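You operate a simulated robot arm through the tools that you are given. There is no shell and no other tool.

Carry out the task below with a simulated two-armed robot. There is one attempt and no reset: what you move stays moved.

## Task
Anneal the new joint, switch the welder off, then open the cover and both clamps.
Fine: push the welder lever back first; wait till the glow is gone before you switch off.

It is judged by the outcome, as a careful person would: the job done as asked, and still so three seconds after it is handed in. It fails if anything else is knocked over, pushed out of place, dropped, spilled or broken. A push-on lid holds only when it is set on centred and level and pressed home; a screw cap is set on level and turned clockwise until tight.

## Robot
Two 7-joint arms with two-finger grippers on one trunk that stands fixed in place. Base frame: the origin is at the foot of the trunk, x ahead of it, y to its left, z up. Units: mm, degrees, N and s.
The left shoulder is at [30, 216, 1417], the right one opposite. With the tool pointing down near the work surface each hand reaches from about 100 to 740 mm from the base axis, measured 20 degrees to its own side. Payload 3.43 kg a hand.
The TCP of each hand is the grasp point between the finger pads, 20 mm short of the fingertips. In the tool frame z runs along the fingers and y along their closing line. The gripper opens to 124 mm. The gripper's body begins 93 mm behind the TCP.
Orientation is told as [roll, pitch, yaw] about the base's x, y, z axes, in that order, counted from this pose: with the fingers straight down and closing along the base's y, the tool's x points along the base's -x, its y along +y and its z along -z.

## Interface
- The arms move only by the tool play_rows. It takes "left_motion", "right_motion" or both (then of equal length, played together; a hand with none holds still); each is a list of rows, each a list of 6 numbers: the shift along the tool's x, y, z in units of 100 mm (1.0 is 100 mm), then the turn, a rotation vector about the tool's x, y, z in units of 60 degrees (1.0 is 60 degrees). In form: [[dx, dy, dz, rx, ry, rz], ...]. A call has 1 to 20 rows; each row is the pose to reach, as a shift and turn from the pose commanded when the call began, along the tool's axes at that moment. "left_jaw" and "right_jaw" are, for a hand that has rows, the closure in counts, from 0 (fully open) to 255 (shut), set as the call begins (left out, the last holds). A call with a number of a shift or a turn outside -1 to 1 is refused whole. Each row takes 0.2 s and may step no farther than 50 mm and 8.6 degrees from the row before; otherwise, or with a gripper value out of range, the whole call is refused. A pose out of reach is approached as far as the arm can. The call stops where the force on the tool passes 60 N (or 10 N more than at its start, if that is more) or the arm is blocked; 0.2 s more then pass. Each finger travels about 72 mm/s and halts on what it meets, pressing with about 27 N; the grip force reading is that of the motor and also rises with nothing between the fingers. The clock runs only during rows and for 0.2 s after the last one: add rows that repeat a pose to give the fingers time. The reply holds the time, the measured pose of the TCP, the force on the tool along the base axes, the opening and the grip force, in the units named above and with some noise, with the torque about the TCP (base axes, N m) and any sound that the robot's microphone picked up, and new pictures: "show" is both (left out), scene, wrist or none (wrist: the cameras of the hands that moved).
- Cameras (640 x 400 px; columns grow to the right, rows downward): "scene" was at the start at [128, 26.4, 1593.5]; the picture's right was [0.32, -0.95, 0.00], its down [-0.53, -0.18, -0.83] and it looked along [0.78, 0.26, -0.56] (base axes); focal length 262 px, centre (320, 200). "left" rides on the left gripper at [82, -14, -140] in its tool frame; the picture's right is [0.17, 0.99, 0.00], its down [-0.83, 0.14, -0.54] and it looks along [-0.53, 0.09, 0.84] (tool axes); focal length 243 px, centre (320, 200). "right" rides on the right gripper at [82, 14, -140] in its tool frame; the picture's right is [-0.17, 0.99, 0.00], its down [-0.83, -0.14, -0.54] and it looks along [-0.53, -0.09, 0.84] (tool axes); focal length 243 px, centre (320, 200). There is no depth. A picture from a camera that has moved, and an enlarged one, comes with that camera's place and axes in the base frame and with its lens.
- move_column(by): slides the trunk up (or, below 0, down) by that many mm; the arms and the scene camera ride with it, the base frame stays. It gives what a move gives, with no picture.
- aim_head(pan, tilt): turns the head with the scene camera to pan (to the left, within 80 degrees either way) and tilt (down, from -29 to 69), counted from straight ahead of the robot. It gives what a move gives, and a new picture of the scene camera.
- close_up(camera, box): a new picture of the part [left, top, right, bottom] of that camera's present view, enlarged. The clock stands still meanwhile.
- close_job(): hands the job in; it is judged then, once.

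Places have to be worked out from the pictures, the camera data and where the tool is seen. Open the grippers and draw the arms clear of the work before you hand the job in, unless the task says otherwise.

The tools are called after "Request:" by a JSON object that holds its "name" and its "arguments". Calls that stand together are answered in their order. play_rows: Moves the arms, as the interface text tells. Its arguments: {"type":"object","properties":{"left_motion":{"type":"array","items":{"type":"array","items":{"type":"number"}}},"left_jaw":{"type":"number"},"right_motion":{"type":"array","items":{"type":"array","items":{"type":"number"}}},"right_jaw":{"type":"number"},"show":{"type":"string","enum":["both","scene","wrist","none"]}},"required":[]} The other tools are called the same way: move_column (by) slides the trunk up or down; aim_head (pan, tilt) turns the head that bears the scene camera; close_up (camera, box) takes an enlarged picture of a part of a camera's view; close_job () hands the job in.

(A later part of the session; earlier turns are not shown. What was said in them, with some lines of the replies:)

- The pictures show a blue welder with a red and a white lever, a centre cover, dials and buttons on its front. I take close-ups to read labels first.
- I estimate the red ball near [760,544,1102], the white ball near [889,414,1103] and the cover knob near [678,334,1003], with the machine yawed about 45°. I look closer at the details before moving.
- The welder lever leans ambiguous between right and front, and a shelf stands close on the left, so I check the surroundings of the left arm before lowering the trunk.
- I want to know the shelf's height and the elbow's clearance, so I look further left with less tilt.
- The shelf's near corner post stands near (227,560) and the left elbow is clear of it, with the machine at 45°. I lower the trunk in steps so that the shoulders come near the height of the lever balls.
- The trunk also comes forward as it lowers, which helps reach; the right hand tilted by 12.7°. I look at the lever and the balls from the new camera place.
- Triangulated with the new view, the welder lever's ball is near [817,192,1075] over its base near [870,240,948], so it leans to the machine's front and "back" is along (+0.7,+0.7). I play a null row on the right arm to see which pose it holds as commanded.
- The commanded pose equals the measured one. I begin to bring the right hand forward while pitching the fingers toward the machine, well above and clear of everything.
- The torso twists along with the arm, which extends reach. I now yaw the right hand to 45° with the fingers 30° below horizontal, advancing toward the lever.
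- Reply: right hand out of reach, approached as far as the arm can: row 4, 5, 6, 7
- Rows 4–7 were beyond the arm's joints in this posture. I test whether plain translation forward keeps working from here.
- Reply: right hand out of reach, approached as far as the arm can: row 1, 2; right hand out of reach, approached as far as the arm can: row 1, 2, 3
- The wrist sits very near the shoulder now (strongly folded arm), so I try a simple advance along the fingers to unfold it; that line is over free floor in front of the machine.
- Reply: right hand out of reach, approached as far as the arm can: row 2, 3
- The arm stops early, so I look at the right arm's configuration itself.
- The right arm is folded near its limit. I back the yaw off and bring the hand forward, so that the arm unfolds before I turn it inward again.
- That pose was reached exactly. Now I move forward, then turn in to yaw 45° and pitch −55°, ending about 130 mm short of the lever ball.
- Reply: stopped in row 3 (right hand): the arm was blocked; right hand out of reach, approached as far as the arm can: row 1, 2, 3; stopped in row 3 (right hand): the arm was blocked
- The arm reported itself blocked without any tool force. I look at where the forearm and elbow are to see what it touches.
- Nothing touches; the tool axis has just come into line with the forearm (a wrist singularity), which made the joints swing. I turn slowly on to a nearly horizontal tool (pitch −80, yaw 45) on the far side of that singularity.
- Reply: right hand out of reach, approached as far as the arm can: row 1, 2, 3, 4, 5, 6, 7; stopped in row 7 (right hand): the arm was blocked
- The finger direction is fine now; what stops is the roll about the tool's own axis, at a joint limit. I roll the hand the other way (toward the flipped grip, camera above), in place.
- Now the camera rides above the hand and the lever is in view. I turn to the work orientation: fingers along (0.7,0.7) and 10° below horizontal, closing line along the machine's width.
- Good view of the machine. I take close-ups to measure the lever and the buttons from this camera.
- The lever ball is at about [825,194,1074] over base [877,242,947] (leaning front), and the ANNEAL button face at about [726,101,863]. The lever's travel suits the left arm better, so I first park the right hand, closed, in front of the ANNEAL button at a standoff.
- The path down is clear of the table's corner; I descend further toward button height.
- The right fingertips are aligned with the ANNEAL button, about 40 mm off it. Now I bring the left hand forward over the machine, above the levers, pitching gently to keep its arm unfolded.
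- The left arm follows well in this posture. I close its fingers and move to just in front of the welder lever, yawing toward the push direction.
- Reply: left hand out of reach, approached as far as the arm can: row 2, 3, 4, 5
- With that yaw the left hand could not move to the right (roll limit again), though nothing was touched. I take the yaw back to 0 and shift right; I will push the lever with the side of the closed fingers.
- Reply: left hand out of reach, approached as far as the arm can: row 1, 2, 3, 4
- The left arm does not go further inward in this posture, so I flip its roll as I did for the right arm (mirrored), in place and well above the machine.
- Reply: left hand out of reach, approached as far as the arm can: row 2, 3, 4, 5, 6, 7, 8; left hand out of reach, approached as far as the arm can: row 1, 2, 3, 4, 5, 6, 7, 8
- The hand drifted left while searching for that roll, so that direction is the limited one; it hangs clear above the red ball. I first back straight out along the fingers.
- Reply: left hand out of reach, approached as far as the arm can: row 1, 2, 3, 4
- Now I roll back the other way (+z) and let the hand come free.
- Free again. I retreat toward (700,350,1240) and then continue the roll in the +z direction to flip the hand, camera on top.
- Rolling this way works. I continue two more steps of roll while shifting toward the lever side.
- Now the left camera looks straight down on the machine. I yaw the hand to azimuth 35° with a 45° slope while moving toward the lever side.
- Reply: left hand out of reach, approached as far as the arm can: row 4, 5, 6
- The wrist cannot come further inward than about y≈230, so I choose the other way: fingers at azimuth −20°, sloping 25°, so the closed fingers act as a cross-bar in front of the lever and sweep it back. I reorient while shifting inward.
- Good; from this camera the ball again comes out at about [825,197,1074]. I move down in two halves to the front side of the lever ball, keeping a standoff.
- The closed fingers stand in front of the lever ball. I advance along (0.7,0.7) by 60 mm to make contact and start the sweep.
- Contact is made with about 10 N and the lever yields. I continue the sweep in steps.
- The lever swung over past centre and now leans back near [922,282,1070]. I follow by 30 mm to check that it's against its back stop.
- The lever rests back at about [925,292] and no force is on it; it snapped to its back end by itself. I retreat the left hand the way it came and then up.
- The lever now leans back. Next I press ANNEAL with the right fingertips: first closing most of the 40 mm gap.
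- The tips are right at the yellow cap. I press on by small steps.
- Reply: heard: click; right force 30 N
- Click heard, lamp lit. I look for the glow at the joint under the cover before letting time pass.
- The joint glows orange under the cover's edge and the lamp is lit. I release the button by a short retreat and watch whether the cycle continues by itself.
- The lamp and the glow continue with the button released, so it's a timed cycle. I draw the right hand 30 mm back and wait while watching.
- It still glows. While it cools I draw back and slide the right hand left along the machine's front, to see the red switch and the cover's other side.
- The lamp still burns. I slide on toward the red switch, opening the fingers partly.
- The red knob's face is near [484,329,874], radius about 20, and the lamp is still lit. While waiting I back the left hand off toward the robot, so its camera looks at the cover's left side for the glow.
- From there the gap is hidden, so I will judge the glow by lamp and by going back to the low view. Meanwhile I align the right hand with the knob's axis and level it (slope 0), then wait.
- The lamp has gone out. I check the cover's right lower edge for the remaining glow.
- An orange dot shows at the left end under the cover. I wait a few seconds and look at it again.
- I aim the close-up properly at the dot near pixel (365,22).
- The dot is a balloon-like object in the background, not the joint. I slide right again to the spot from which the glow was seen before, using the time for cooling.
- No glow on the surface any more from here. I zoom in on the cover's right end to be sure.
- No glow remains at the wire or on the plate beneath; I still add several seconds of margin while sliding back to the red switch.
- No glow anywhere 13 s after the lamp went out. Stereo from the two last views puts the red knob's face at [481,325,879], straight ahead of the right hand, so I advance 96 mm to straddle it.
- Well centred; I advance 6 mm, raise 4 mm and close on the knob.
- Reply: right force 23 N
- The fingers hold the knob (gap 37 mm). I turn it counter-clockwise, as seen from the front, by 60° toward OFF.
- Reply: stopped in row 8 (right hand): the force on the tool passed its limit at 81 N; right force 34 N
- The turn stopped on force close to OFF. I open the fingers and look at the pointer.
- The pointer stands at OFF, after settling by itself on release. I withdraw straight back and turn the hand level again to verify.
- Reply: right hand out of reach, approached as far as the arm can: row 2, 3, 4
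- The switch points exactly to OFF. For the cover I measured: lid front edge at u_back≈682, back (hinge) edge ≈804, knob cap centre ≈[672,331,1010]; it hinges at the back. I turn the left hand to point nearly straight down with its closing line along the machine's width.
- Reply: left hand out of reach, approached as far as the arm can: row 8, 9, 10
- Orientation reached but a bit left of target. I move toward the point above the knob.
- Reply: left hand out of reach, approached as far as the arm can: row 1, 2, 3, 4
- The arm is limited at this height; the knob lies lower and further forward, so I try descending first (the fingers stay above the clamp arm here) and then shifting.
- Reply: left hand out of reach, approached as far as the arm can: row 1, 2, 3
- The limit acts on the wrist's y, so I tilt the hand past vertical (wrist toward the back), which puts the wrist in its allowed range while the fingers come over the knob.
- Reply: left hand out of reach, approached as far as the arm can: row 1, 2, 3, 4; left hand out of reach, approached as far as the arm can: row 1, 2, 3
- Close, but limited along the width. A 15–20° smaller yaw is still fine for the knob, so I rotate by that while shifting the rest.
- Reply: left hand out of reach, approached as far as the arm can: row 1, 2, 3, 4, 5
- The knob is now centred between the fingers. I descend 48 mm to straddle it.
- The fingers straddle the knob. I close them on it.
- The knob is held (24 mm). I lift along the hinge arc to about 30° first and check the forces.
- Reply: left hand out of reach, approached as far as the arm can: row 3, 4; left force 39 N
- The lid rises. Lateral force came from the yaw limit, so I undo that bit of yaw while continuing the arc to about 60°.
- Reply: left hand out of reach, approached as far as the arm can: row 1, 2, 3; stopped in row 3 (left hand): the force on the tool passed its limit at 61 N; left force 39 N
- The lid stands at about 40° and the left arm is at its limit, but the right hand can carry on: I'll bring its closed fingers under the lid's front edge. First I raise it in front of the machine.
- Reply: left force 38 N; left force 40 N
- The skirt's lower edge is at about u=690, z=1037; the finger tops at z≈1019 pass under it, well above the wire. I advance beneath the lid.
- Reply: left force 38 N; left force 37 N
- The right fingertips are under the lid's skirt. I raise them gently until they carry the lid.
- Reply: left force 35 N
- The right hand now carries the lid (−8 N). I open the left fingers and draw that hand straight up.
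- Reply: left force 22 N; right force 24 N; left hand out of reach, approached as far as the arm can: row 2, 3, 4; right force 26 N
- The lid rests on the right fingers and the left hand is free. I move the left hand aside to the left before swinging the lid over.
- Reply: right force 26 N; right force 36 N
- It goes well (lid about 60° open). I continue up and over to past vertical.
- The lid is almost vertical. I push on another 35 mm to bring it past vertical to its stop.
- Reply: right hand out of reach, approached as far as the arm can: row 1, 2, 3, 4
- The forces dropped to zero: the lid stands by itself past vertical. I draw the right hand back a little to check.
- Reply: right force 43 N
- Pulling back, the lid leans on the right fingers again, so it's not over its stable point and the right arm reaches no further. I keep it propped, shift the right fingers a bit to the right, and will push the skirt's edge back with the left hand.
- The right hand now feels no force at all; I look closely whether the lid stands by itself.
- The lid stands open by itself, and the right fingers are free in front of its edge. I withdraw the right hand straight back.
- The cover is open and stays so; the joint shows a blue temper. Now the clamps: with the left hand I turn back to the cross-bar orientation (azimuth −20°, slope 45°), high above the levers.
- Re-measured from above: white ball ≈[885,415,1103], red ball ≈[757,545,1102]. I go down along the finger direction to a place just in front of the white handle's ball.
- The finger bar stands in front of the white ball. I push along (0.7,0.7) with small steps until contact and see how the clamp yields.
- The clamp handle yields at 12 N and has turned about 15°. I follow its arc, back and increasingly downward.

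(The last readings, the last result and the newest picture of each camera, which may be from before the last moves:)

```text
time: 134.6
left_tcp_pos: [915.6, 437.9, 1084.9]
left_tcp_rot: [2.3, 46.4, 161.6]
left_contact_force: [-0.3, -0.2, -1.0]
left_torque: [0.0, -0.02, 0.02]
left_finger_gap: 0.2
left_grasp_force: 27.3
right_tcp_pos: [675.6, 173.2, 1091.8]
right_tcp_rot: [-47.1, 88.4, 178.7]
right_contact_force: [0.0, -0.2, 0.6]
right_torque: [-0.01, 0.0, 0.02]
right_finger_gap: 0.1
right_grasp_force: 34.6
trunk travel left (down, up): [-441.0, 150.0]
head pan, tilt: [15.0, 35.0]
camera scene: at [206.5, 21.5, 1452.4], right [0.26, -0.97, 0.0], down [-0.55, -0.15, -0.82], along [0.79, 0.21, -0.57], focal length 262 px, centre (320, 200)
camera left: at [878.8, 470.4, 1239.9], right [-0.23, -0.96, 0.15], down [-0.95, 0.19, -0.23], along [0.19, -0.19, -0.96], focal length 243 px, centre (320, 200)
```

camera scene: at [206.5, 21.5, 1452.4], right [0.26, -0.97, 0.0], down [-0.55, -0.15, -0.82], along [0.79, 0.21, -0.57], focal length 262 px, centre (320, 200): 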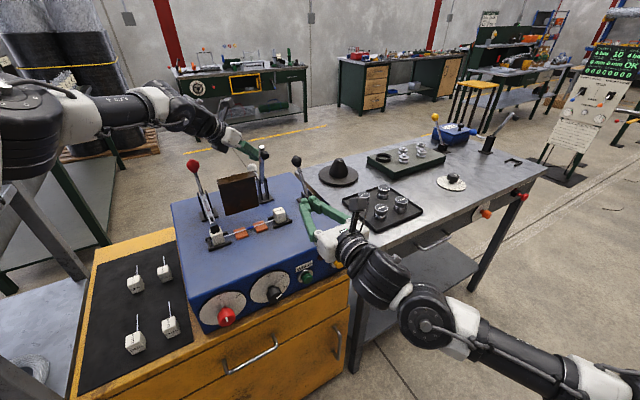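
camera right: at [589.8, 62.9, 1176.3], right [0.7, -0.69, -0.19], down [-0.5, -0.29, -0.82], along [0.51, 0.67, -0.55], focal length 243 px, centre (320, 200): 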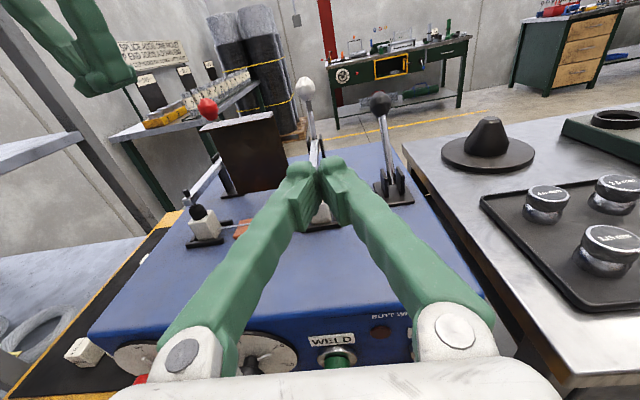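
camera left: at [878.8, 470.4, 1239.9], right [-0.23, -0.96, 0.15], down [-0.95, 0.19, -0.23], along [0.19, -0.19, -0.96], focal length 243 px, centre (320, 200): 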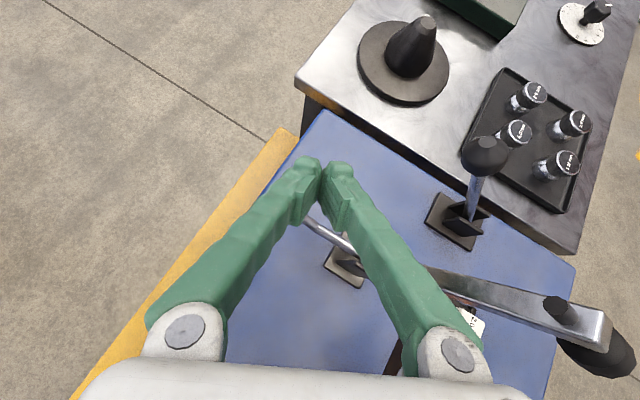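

The white clamp snapped open: its arm stands up and the handle lies back. I retract along the finger axis so as not to touch the raised arm.

Request:
{"name": "close_up", "arguments": {"camera": "scene", "box": [190, 130, 330, 250]}}

Request:
{"name": "play_rows", "arguments": {"left_motion": [[0, 0, -0.25, 0, 0, 0], [0, 0, -0.5, 0, 0, 0], [0, 0, -0.75, 0, 0, 0], [0, 0, -1.0, 0, 0, 0]], "show": "wrist"}}

```text
3.33 times, centred on (260, 190) of scene
camera zoom: at [206.5, 21.5, 1452.4], right [0.26, -0.97, 0.0], down [-0.55, -0.15, -0.82], along [0.79, 0.21, -0.57], focal length 872 px, centre (520, 233)
```

zoom: 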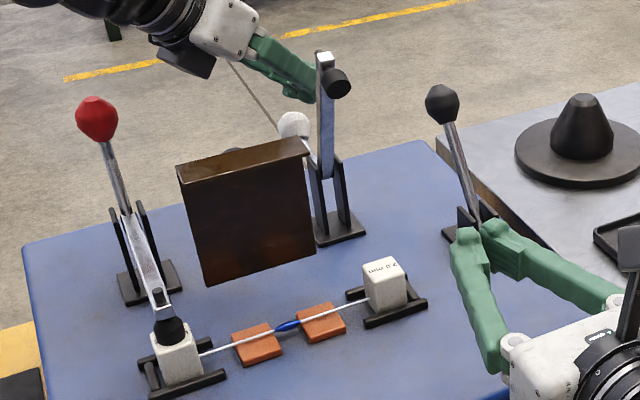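

```text
time: 135.6
left_tcp_pos: [845.2, 465.5, 1154.1]
left_tcp_rot: [2.3, 46.6, 161.5]
left_contact_force: [-0.7, 0.6, 0.6]
left_torque: [-0.01, -0.05, -0.03]
left_finger_gap: 0.0
left_grasp_force: 26.9
right_tcp_pos: [673.6, 172.6, 1092.0]
right_tcp_rot: [-48.1, 88.4, 177.8]
right_contact_force: [0.5, -0.1, -0.2]
right_torque: [0.03, 0.01, -0.05]
right_finger_gap: 0.0
right_grasp_force: 34.1
trunk travel left (down, up): [-441.0, 150.0]
head pan, tilt: [15.0, 35.0]
camera left: at [807.4, 497.2, 1309.2], right [-0.23, -0.96, 0.15], down [-0.95, 0.19, -0.23], along [0.19, -0.19, -0.96], focal length 243 px, centre (320, 200)
```

left: 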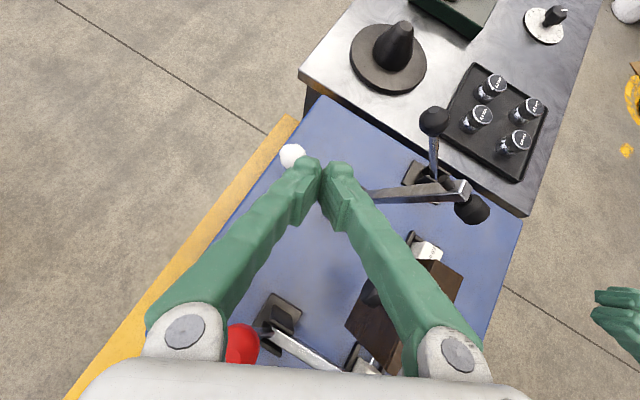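

White is fully open. I back off further and swing over, high, to a start point in front of the red lever.

Request:
{"name": "play_rows", "arguments": {"left_motion": [[0, 0, -0.25, 0, 0, 0], [0, 0, -0.5, 0, 0, 0], [0, 0, -0.75, 0, 0, 0], [0, 0, -1.0, 0, 0, 0]], "show": "none"}}

Request:
{"name": "play_rows", "arguments": {"left_motion": [[-0.2, 0.04, -0.19, 0, 0, 0], [-0.4, 0.09, -0.38, 0, 0, 0], [-0.61, 0.134, -0.57, 0, 0, 0]], "show": "none"}}

Request:
{"name": "play_rows", "arguments": {"left_motion": [[-0.2, 0.04, -0.19, 0, 0, 0], [-0.4, 0.09, -0.38, 0, 0, 0], [-0.61, 0.134, -0.57, 0, 0, 0]], "show": "both"}}

```text
time: 136.6
left_tcp_pos: [777.5, 490.3, 1226.0]
left_tcp_rot: [2.4, 46.7, 161.7]
left_contact_force: [0.0, -0.5, -0.1]
left_torque: [0.02, -0.02, 0.05]
left_finger_gap: 0.0
left_grasp_force: 27.5
right_tcp_pos: [673.6, 171.7, 1092.1]
right_tcp_rot: [-48.4, 88.3, 177.3]
right_contact_force: [0.1, 0.7, -0.7]
right_torque: [-0.02, 0.0, -0.02]
right_finger_gap: 0.1
right_grasp_force: 34.7
trunk travel left (down, up): [-441.0, 150.0]
head pan, tilt: [15.0, 35.0]
```

```text
time: 137.4
left_tcp_pos: [695.7, 507.8, 1217.7]
left_tcp_rot: [2.3, 46.6, 161.6]
left_contact_force: [-0.4, 0.8, 1.1]
left_torque: [-0.01, 0.0, 0.01]
left_finger_gap: 0.0
left_grasp_force: 26.9
right_tcp_pos: [674.4, 174.2, 1091.9]
right_tcp_rot: [-46.9, 88.3, 178.8]
right_contact_force: [-0.5, 0.1, 0.7]
right_torque: [0.02, -0.02, -0.01]
right_finger_gap: 0.2
right_grasp_force: 34.7
trunk travel left (down, up): [-441.0, 150.0]
head pan, tilt: [15.0, 35.0]
```

```text
time: 138.2
left_tcp_pos: [616.4, 514.2, 1216.0]
left_tcp_rot: [1.8, 46.2, 161.0]
left_contact_force: [0.5, -1.2, -0.1]
left_torque: [-0.01, -0.03, 0.04]
left_finger_gap: 0.0
left_grasp_force: 26.7
right_tcp_pos: [677.2, 166.0, 1092.7]
right_tcp_rot: [-59.3, 88.0, 166.4]
right_contact_force: [-0.6, 0.7, -0.4]
right_torque: [-0.04, -0.01, 0.03]
right_finger_gap: 0.0
right_grasp_force: 34.5
trunk travel left (down, up): [-441.0, 150.0]
head pan, tilt: [15.0, 35.0]
camera scene: at [208.8, 11.5, 1452.2], right [0.26, -0.97, -0.01], down [-0.56, -0.14, -0.82], along [0.79, 0.22, -0.57], focal length 262 px, centre (320, 200)
camera left: at [579.0, 546.0, 1371.3], right [-0.23, -0.96, 0.14], down [-0.95, 0.2, -0.22], along [0.19, -0.19, -0.96], focal length 243 px, centre (320, 200)
```

scene: 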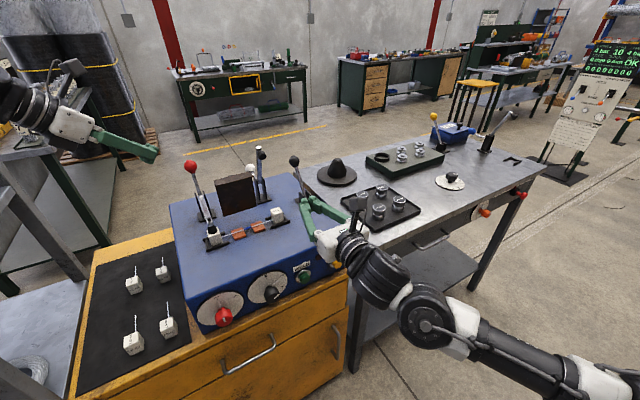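
left: 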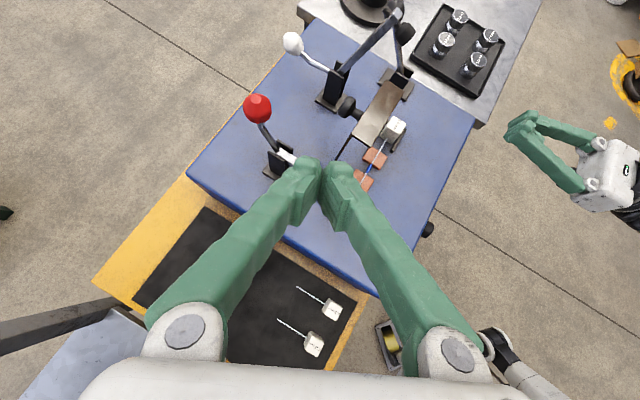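

The red ball is confirmed near [759,542,1102]. I go down along the fingers to in front of it.

Request:
{"name": "play_rows", "arguments": {"left_motion": [[-0.01, -0.02, 0.24, 0, 0, 0], [-0.03, -0.03, 0.48, 0, 0, 0], [-0.04, -0.045, 0.72, 0, 0, 0]], "show": "none"}}

Request:
{"name": "play_rows", "arguments": {"left_motion": [[-0.01, -0.02, 0.24, 0, 0, 0], [-0.03, -0.03, 0.48, 0, 0, 0], [-0.04, -0.045, 0.72, 0, 0, 0]], "show": "both"}}

```text
time: 139.0
left_tcp_pos: [655.0, 499.1, 1168.6]
left_tcp_rot: [1.5, 46.8, 160.9]
left_contact_force: [-1.4, 0.6, -0.4]
left_torque: [0.0, -0.01, -0.01]
left_finger_gap: 0.0
left_grasp_force: 26.6
right_tcp_pos: [668.8, 165.0, 1098.0]
right_tcp_rot: [-68.0, 88.6, 157.8]
right_contact_force: [0.4, 0.8, -0.5]
right_torque: [-0.01, 0.01, -0.01]
right_finger_gap: 0.1
right_grasp_force: 34.3
trunk travel left (down, up): [-441.0, 150.0]
head pan, tilt: [15.0, 35.0]
```

```text
time: 139.8
left_tcp_pos: [690.7, 490.7, 1124.4]
left_tcp_rot: [1.6, 47.4, 161.2]
left_contact_force: [0.0, -0.5, 0.5]
left_torque: [0.02, -0.03, -0.01]
left_finger_gap: 0.0
left_grasp_force: 26.9
right_tcp_pos: [656.1, 167.0, 1103.9]
right_tcp_rot: [-75.6, 89.3, 150.1]
right_contact_force: [0.1, -0.5, 0.4]
right_torque: [0.02, 0.03, 0.02]
right_finger_gap: 0.1
right_grasp_force: 34.3
trunk travel left (down, up): [-441.0, 150.0]
head pan, tilt: [15.0, 35.0]
camera scene: at [181.7, 12.5, 1456.2], right [0.26, -0.97, 0.0], down [-0.54, -0.14, -0.83], along [0.8, 0.22, -0.56], focal length 262 px, centre (320, 200)
camera left: at [650.5, 521.7, 1278.3], right [-0.23, -0.96, 0.14], down [-0.95, 0.19, -0.25], along [0.21, -0.19, -0.96], focal length 243 px, centre (320, 200)
```

scene: 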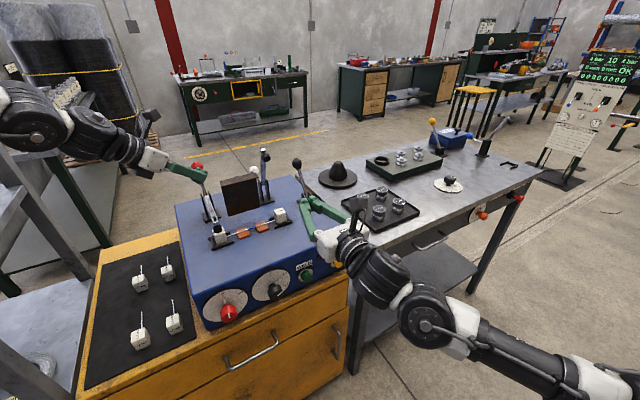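
left: 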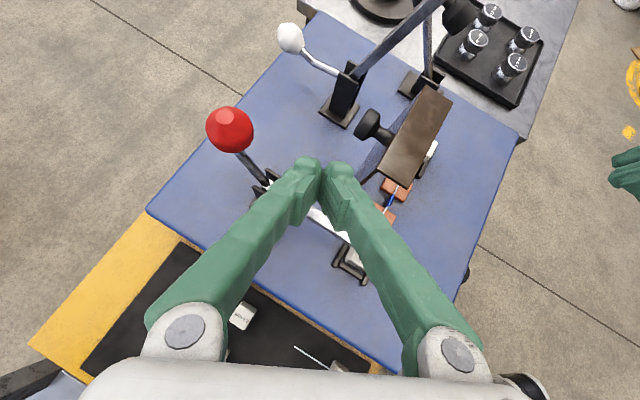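

The torso shifted back by about 25 mm while the hand fell short of its goal – perhaps the left elbow touches the shelf. I look there before moving on.

Request:
{"name": "aim_head", "arguments": {"pan": 60, "tilt": 20}}

Request:
{"name": "aim_head", "arguments": {"pan": 78, "tilt": 30}}

```text
time: 140.9
left_tcp_pos: [689.3, 488.7, 1123.2]
left_tcp_rot: [1.5, 47.5, 161.0]
left_contact_force: [0.8, 0.1, -0.2]
left_torque: [0.01, -0.02, 0.03]
left_finger_gap: 0.1
left_grasp_force: 27.4
right_tcp_pos: [656.9, 167.8, 1105.4]
right_tcp_rot: [-74.8, 89.2, 151.0]
right_contact_force: [0.1, -0.3, 0.1]
right_torque: [-0.02, -0.01, 0.0]
right_finger_gap: 0.1
right_grasp_force: 34.5
trunk travel left (down, up): [-441.0, 150.0]
head pan, tilt: [60.0, 20.0]
camera scene: at [142.2, 70.5, 1479.5], right [0.87, -0.5, 0.01], down [-0.15, -0.29, -0.94], along [0.48, 0.82, -0.33], focal length 262 px, centre (320, 200)
```

scene: 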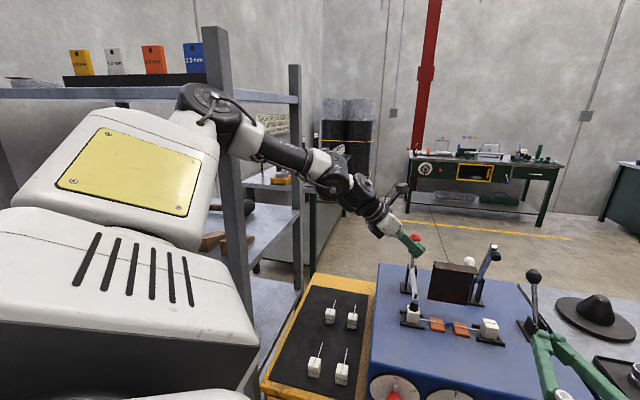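

```text
time: 141.7
left_tcp_pos: [690.2, 487.2, 1123.0]
left_tcp_rot: [1.5, 47.4, 161.0]
left_contact_force: [0.0, -0.1, 0.3]
left_torque: [0.0, 0.01, 0.0]
left_finger_gap: 0.0
left_grasp_force: 27.4
right_tcp_pos: [657.3, 166.3, 1105.4]
right_tcp_rot: [-75.1, 89.2, 150.6]
right_contact_force: [1.1, -0.8, -0.6]
right_torque: [0.01, 0.02, -0.03]
right_finger_gap: 0.0
right_grasp_force: 34.4
trunk travel left (down, up): [-441.0, 150.0]
head pan, tilt: [78.0, 30.0]
camera scene: at [115.0, 78.3, 1463.1], right [0.98, -0.21, 0.02], down [-0.09, -0.48, -0.87], along [0.19, 0.85, -0.49], focal length 262 px, centre (320, 200)
```

scene: 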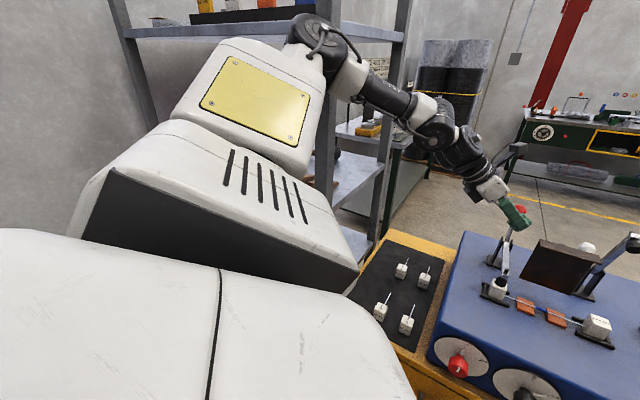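

The left elbow has come up against the shelf's post (only the torso gave way). Making the hand steeper moves the wrist forward and takes the elbow off the post, so I rotate to a slope of about 62° in place.

Request:
{"name": "play_rows", "arguments": {"left_motion": [[0.02, 0, 0, 0, -0.06, 0], [0.03, 0, 0, 0, -0.13, 0], [0.05, 0, 0, 0, -0.19, 0], [0.06, 0, 0, 0, -0.25, 0]], "show": "none"}}

Request:
{"name": "aim_head", "arguments": {"pan": 60, "tilt": 20}}

```text
time: 142.7
left_tcp_pos: [707.7, 488.1, 1118.1]
left_tcp_rot: [1.6, 31.7, 160.6]
left_contact_force: [-0.8, 0.5, 0.8]
left_torque: [0.08, -0.05, 0.02]
left_finger_gap: 0.0
left_grasp_force: 26.5
right_tcp_pos: [668.9, 170.8, 1096.2]
right_tcp_rot: [-55.7, 88.6, 170.0]
right_contact_force: [-0.5, -0.6, 0.1]
right_torque: [-0.07, 0.02, -0.07]
right_finger_gap: 0.0
right_grasp_force: 35.0
trunk travel left (down, up): [-441.0, 150.0]
head pan, tilt: [78.0, 30.0]
```

```text
time: 143.5
left_tcp_pos: [714.5, 492.9, 1111.4]
left_tcp_rot: [2.0, 31.5, 160.9]
left_contact_force: [0.0, -0.2, 0.4]
left_torque: [-0.07, -0.02, -0.01]
left_finger_gap: 0.0
left_grasp_force: 26.6
right_tcp_pos: [675.9, 173.3, 1091.3]
right_tcp_rot: [-46.4, 88.2, 179.4]
right_contact_force: [0.4, -0.5, 0.1]
right_torque: [-0.02, 0.0, 0.03]
right_finger_gap: 0.0
right_grasp_force: 34.0
trunk travel left (down, up): [-441.0, 150.0]
head pan, tilt: [60.0, 20.0]
camera scene: at [168.6, 79.8, 1476.1], right [0.87, -0.5, 0.0], down [-0.17, -0.3, -0.94], along [0.47, 0.81, -0.34], focal length 262 px, centre (320, 200)
```

scene: 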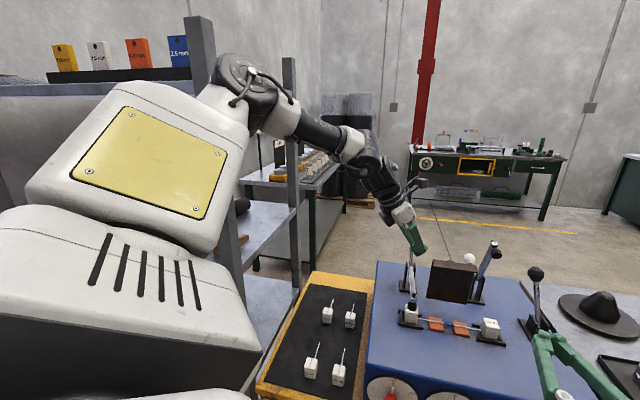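

The elbow is free again and the torso is back. Now I push the red handle: first 60 mm along (0.7,0.7).

Request:
{"name": "play_rows", "arguments": {"left_motion": [[0.045, -0.135, 0.05, 0, 0, 0], [0.09, -0.27, 0.1, 0, 0, 0], [0.135, -0.405, 0.15, 0, 0, 0], [0.182, -0.54, 0.205, 0, 0, 0]], "show": "both"}}

```text
time: 144.5
left_tcp_pos: [758.3, 534.2, 1102.8]
left_tcp_rot: [1.9, 31.5, 160.9]
left_contact_force: [-2.8, -7.8, -1.9]
left_torque: [-0.08, 0.06, -0.04]
left_finger_gap: 0.0
left_grasp_force: 27.0
right_tcp_pos: [676.6, 173.2, 1090.8]
right_tcp_rot: [-47.9, 88.2, 177.8]
right_contact_force: [0.3, 0.5, -0.1]
right_torque: [0.03, -0.04, 0.01]
right_finger_gap: 0.0
right_grasp_force: 34.5
trunk travel left (down, up): [-441.0, 150.0]
head pan, tilt: [60.0, 20.0]
camera scene: at [168.2, 78.7, 1476.2], right [0.87, -0.5, 0.0], down [-0.17, -0.3, -0.94], along [0.47, 0.81, -0.34], focal length 262 px, centre (320, 200)
camera left: at [760.5, 553.2, 1264.5], right [-0.21, -0.97, 0.11], down [-0.98, 0.21, 0.03], along [-0.05, -0.11, -0.99], focal length 243 px, centre (320, 200)
```

scene: 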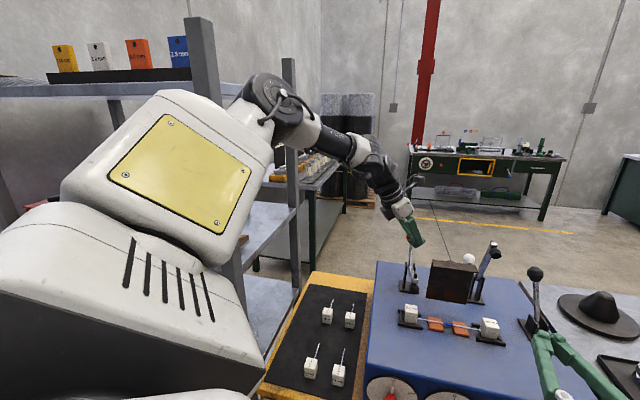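
left: 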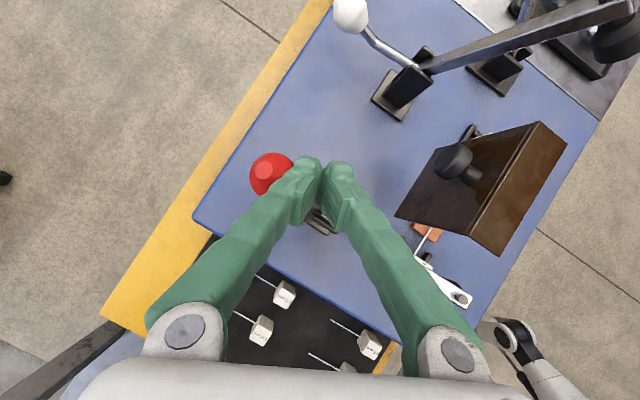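

The red clamp starts to lift at 8 N. Before it snaps up I flatten the hand to a slope of about 38°, so that it's well left of the rising arm; the arm is extended enough here for the elbow to stay clear.

Request:
{"name": "play_rows", "arguments": {"left_motion": [[-0.02, 0.045, -0.01, 0, 0.08, 0], [-0.02, 0.045, -0.01, 0, 0.17, 0], [-0.02, 0.045, -0.01, 0, 0.25, 0], [-0.02, 0.045, -0.01, 0, 0.333, 0]], "show": "both"}}

```text
time: 145.5
left_tcp_pos: [763.0, 505.0, 1109.4]
left_tcp_rot: [0.3, 50.7, 159.5]
left_contact_force: [-6.9, -5.4, 1.6]
left_torque: [0.04, 0.01, 0.21]
left_finger_gap: 0.1
left_grasp_force: 26.7
right_tcp_pos: [682.2, 153.5, 1089.0]
right_tcp_rot: [-73.2, 87.6, 152.6]
right_contact_force: [0.1, 1.2, 0.8]
right_torque: [-0.03, 0.0, -0.03]
right_finger_gap: 0.0
right_grasp_force: 34.9
trunk travel left (down, up): [-441.0, 150.0]
head pan, tilt: [60.0, 20.0]
camera scene: at [178.0, 52.7, 1476.5], right [0.87, -0.5, -0.02], down [-0.18, -0.28, -0.94], along [0.47, 0.82, -0.33], focal length 262 px, centre (320, 200)
camera left: at [714.9, 539.8, 1261.9], right [-0.25, -0.96, 0.13], down [-0.93, 0.2, -0.3], along [0.26, -0.2, -0.94], focal length 243 px, centre (320, 200)
```

scene: 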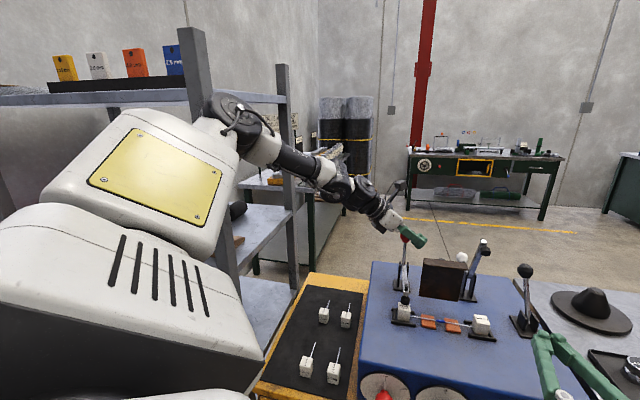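
left: 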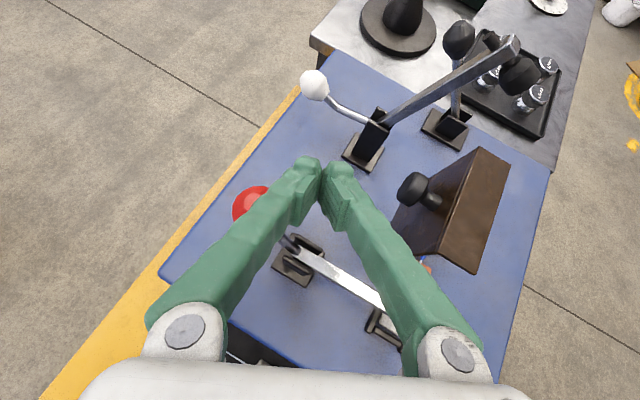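

The elbow leaned on the post again (torso twisted slightly). I steepen to a slope of 50° and turn to azimuth −30°, which stretches the arm and takes the elbow away from the post, still keeping the hand left of the clamp arm.

Request:
{"name": "play_rows", "arguments": {"left_motion": [[0, 0, 0, -0.03, -0.06, 0.02], [0, 0, 0, -0.06, -0.12, 0.05], [0, 0, 0, -0.09, -0.16, 0.08], [0, 0, 0, -0.113, -0.178, 0.112], [0, 0, 0, -0.113, -0.178, 0.112]], "show": "both"}}

```text
time: 146.7
left_tcp_pos: [750.2, 530.5, 1103.8]
left_tcp_rot: [1.9, 41.0, 151.6]
left_contact_force: [-7.8, -2.6, 2.6]
left_torque: [0.02, 0.03, 0.08]
left_finger_gap: 0.0
left_grasp_force: 27.1
right_tcp_pos: [673.5, 173.1, 1092.5]
right_tcp_rot: [-48.2, 88.3, 177.4]
right_contact_force: [-0.2, 0.6, 0.6]
right_torque: [-0.03, 0.01, 0.02]
right_finger_gap: 0.2
right_grasp_force: 34.7
trunk travel left (down, up): [-441.0, 150.0]
head pan, tilt: [60.0, 20.0]
camera scene: at [165.8, 78.5, 1476.6], right [0.87, -0.5, 0.0], down [-0.17, -0.3, -0.94], along [0.47, 0.81, -0.34], focal length 262 px, centre (320, 200)
camera left: at [732.8, 562.2, 1263.1], right [-0.38, -0.92, 0.13], down [-0.92, 0.36, -0.14], along [0.08, -0.17, -0.98], focal length 243 px, centre (320, 200)
```

scene: 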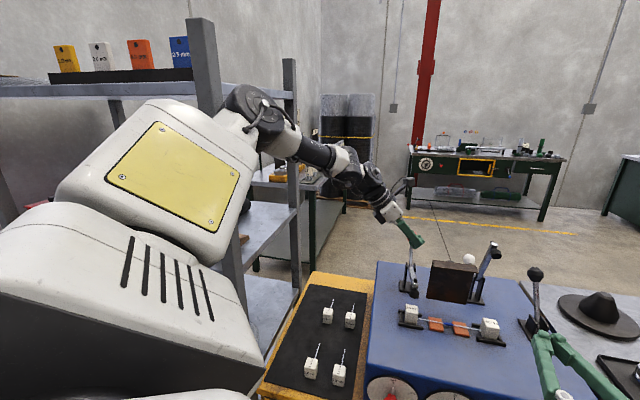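
left: 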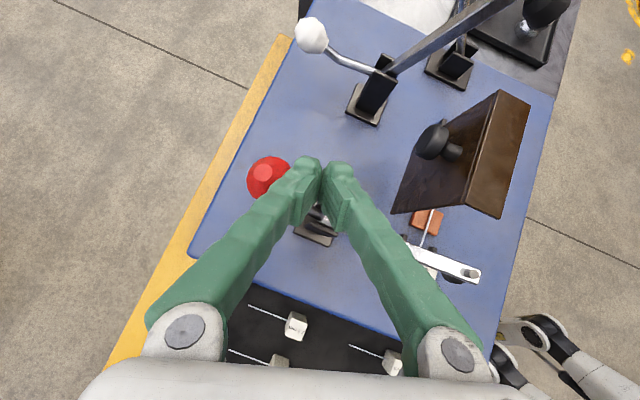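

Torso and elbow are free again and the clamp arm's path is clear. I push on along the handle's arc.

Request:
{"name": "play_rows", "arguments": {"left_motion": [[0.0, -0.12, 0.05, 0, 0, 0], [0.0, -0.24, 0.107, 0, 0, 0], [-0.01, -0.36, 0.175, 0, 0, 0], [-0.023, -0.479, 0.245, 0, 0, 0]], "show": "both"}}

```text
time: 147.7
left_tcp_pos: [787.7, 565.0, 1081.7]
left_tcp_rot: [1.9, 41.0, 151.5]
left_contact_force: [-0.8, -0.2, -0.4]
left_torque: [-0.02, -0.01, -0.05]
left_finger_gap: 0.0
left_grasp_force: 27.3
right_tcp_pos: [675.8, 173.1, 1090.3]
right_tcp_rot: [-47.3, 88.3, 178.4]
right_contact_force: [1.1, -0.2, -0.1]
right_torque: [0.0, -0.03, -0.01]
right_finger_gap: 0.1
right_grasp_force: 34.4
trunk travel left (down, up): [-441.0, 150.0]
head pan, tilt: [60.0, 20.0]
camera scene: at [168.0, 79.2, 1476.3], right [0.87, -0.5, 0.0], down [-0.17, -0.3, -0.94], along [0.47, 0.81, -0.34], focal length 262 px, centre (320, 200)
camera left: at [770.4, 596.3, 1239.7], right [-0.38, -0.92, 0.13], down [-0.92, 0.36, -0.14], along [0.08, -0.17, -0.98], focal length 243 px, centre (320, 200)
```

scene: 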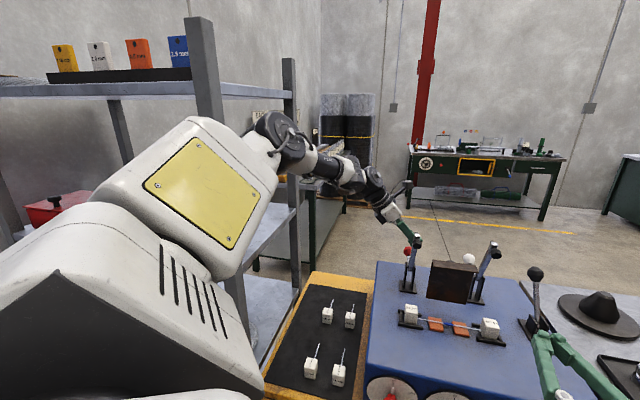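
left: 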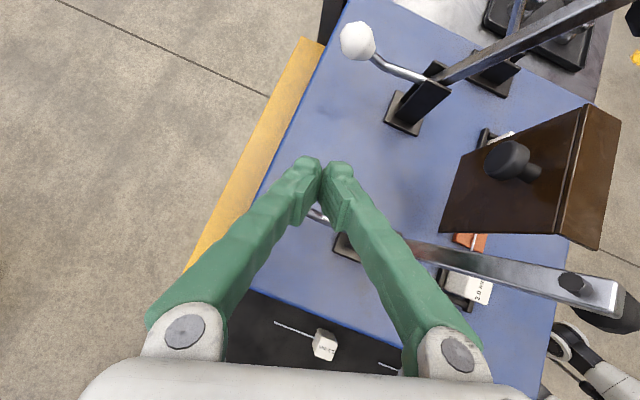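

Both clamps have snapped open now. I lift the left hand up and slightly to the left, away from the raised red arm.

Request:
{"name": "play_rows", "arguments": {"left_motion": [[0.09, 0, -0.19, 0, 0, 0], [0.18, 0, -0.38, 0, 0, 0], [0.27, 0, -0.56, 0, 0, 0], [0.356, 0.007, -0.75, 0, 0, 0]], "show": "both"}}

```text
time: 148.7
left_tcp_pos: [770.8, 576.4, 1162.0]
left_tcp_rot: [1.7, 41.1, 151.5]
left_contact_force: [0.0, 0.5, 0.1]
left_torque: [0.05, -0.01, 0.01]
left_finger_gap: 0.1
left_grasp_force: 27.0
right_tcp_pos: [674.4, 171.2, 1092.4]
right_tcp_rot: [-48.8, 88.3, 177.0]
right_contact_force: [0.5, 0.2, -0.2]
right_torque: [-0.01, -0.01, 0.03]
right_finger_gap: 0.0
right_grasp_force: 34.2
trunk travel left (down, up): [-441.0, 150.0]
head pan, tilt: [60.0, 20.0]
camera scene: at [166.4, 78.3, 1476.5], right [0.87, -0.5, 0.0], down [-0.17, -0.3, -0.94], along [0.47, 0.81, -0.34], focal length 262 px, centre (320, 200)
camera left: at [752.0, 606.4, 1321.7], right [-0.38, -0.92, 0.13], down [-0.92, 0.36, -0.14], along [0.08, -0.17, -0.98], focal length 243 px, centre (320, 200)
```

scene: 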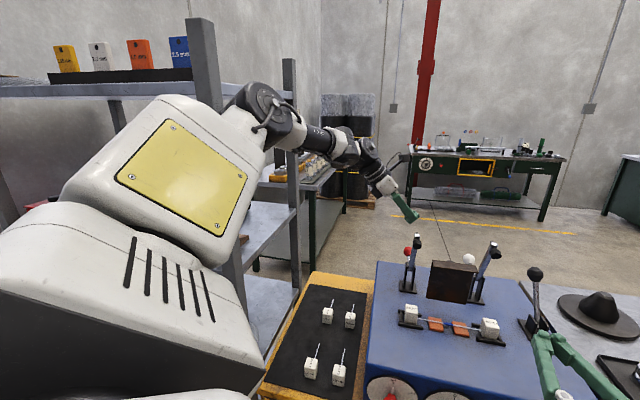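
left: 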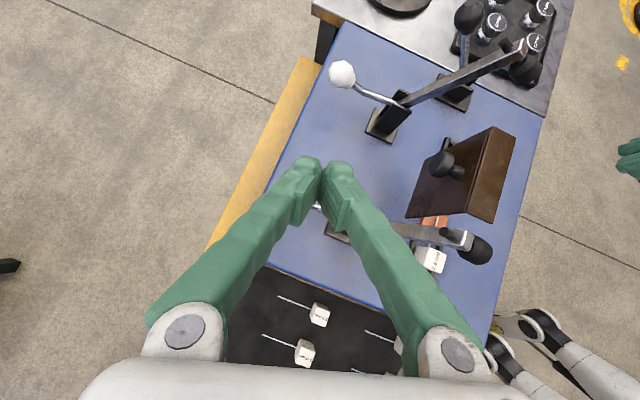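

Everything is open. I raise the left hand further and open it, and draw the right hand back off the machine.

Request:
{"name": "play_rows", "arguments": {"left_motion": [[0.15, 0, -0.17, 0, 0, 0], [0.3, 0, -0.34, 0, 0, 0], [0.45, 0.02, -0.5, 0, 0, 0], [0.58, 0.05, -0.68, 0, 0, 0]], "right_motion": [[0, 0, -0.25, 0, 0, 0], [0, 0, -0.5, 0, 0, 0], [0, 0, -0.75, 0, 0, 0], [0, 0, -1.0, 0, 0, 0]], "show": "none"}}

Request:
{"name": "play_rows", "arguments": {"left_motion": [[0, 0.25, 0, 0, 0, 0], [0, 0.5, 0, 0, 0, 0], [0, 0.75, 0, 0, 0, 0], [0, 0.95, 0, 0, 0, 0]], "left_jaw": 0, "right_motion": [[0, 0.2, -0.12, 0, 0, 0], [0, 0.4, -0.25, 0, 0, 0], [0, 0.6, -0.37, 0, 0, 0], [0, 0.8, -0.5, 0, 0, 0]], "right_jaw": 0, "show": "none"}}

Request:
{"name": "aim_head", "arguments": {"pan": 20, "tilt": 35}}

Request:
{"name": "close_up", "arguments": {"camera": "scene", "box": [180, 130, 360, 330]}}

```text
time: 149.7
left_tcp_pos: [765.8, 573.2, 1253.6]
left_tcp_rot: [1.7, 41.0, 151.5]
left_contact_force: [-0.2, -0.5, -0.3]
left_torque: [0.06, 0.0, 0.04]
left_finger_gap: 0.0
left_grasp_force: 26.6
right_tcp_pos: [603.5, 100.1, 1096.8]
right_tcp_rot: [-50.3, 88.4, 175.4]
right_contact_force: [0.1, 0.4, 0.1]
right_torque: [-0.04, 0.01, 0.01]
right_finger_gap: 0.0
right_grasp_force: 34.7
trunk travel left (down, up): [-441.0, 150.0]
head pan, tilt: [60.0, 20.0]
```

```text
time: 150.7
left_tcp_pos: [719.0, 490.8, 1254.3]
left_tcp_rot: [1.8, 41.1, 151.5]
left_contact_force: [-0.9, -0.6, 0.4]
left_torque: [0.02, -0.01, 0.04]
left_finger_gap: 123.7
left_grasp_force: 0.0
right_tcp_pos: [624.8, 7.5, 1096.1]
right_tcp_rot: [-50.9, 88.3, 174.9]
right_contact_force: [1.1, -0.4, 0.1]
right_torque: [0.0, -0.01, 0.02]
right_finger_gap: 123.7
right_grasp_force: 0.2
trunk travel left (down, up): [-441.0, 150.0]
head pan, tilt: [60.0, 20.0]
```

```text
time: 151.8
left_tcp_pos: [719.8, 493.0, 1252.9]
left_tcp_rot: [1.8, 41.1, 151.5]
left_contact_force: [0.9, -0.3, -0.3]
left_torque: [0.01, -0.01, 0.02]
left_finger_gap: 124.1
left_grasp_force: 0.2
right_tcp_pos: [627.1, 10.1, 1093.7]
right_tcp_rot: [-48.4, 88.3, 177.3]
right_contact_force: [0.0, 0.5, 0.2]
right_torque: [-0.03, 0.01, 0.02]
right_finger_gap: 123.9
right_grasp_force: 0.0
trunk travel left (down, up): [-441.0, 150.0]
head pan, tilt: [20.0, 35.0]
camera scene: at [203.2, 28.0, 1452.6], right [0.34, -0.94, 0.0], down [-0.54, -0.2, -0.82], along [0.77, 0.28, -0.57], focal length 262 px, centre (320, 200)
```

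scene: 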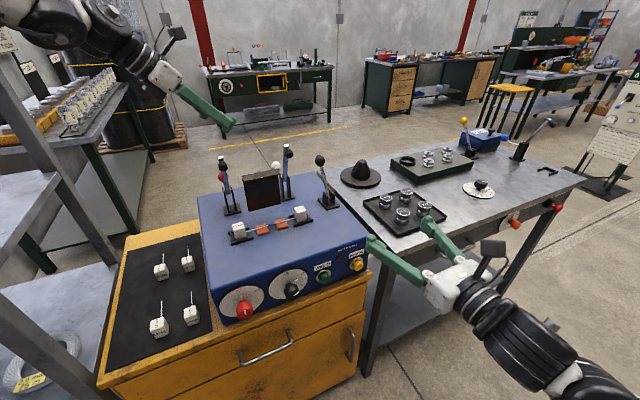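

```text
2.00 times, centred on (270, 230) of scene
camera zoom: at [203.2, 28.0, 1452.6], right [0.34, -0.94, 0.0], down [-0.54, -0.2, -0.82], along [0.77, 0.28, -0.57], focal length 523 px, centre (420, 140)
```

zoom: 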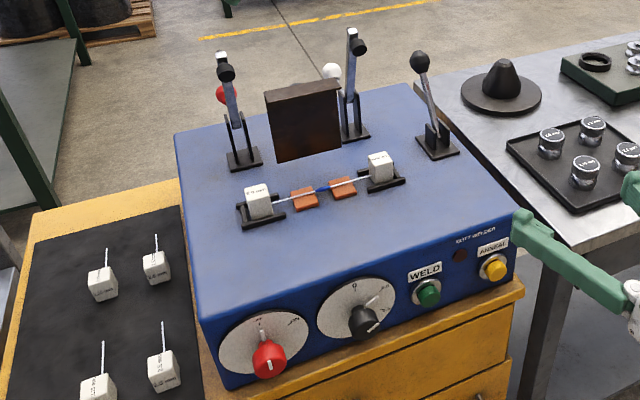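

Final state: lever back, joint annealed and dark, switch at OFF, cover standing open, both clamps up, both hands open and clear, and nothing else displaced. I hand the job in.

Request:
{"name": "close_job", "arguments": {}}

```text
The job is handed in.
```

I annealed the joint, switched the welder off, then opened the cover and both clamps. The job has been handed in; I haven't seen how it was judged.

- **Lever:** I pushed the welder lever back first, and it snapped over to its rear position.
- **Anneal:** I pressed ANNEAL once. The lamp lit, the joint glowed, and the cycle carried on by itself after I let go of the button.
- **Switch-off:** I waited about 13 seconds after the lamp went out. I saw no glow at the wire ends or on the plate below, though the cover still hid the middle of the joint. I then turned the red switch to OFF, and its pointer lines up with the OFF mark.
- **Cover and clamps:** The cover stands open on its own and both clamp arms are up. The joint has gone blue.

While I worked the red clamp, the left elbow pressed against the shelf post twice. The robot's torso gave way rather than the shelf. I saw nothing shifted or dropped there, but I couldn't measure the force on the post.

Both hands are open and clear of the work.
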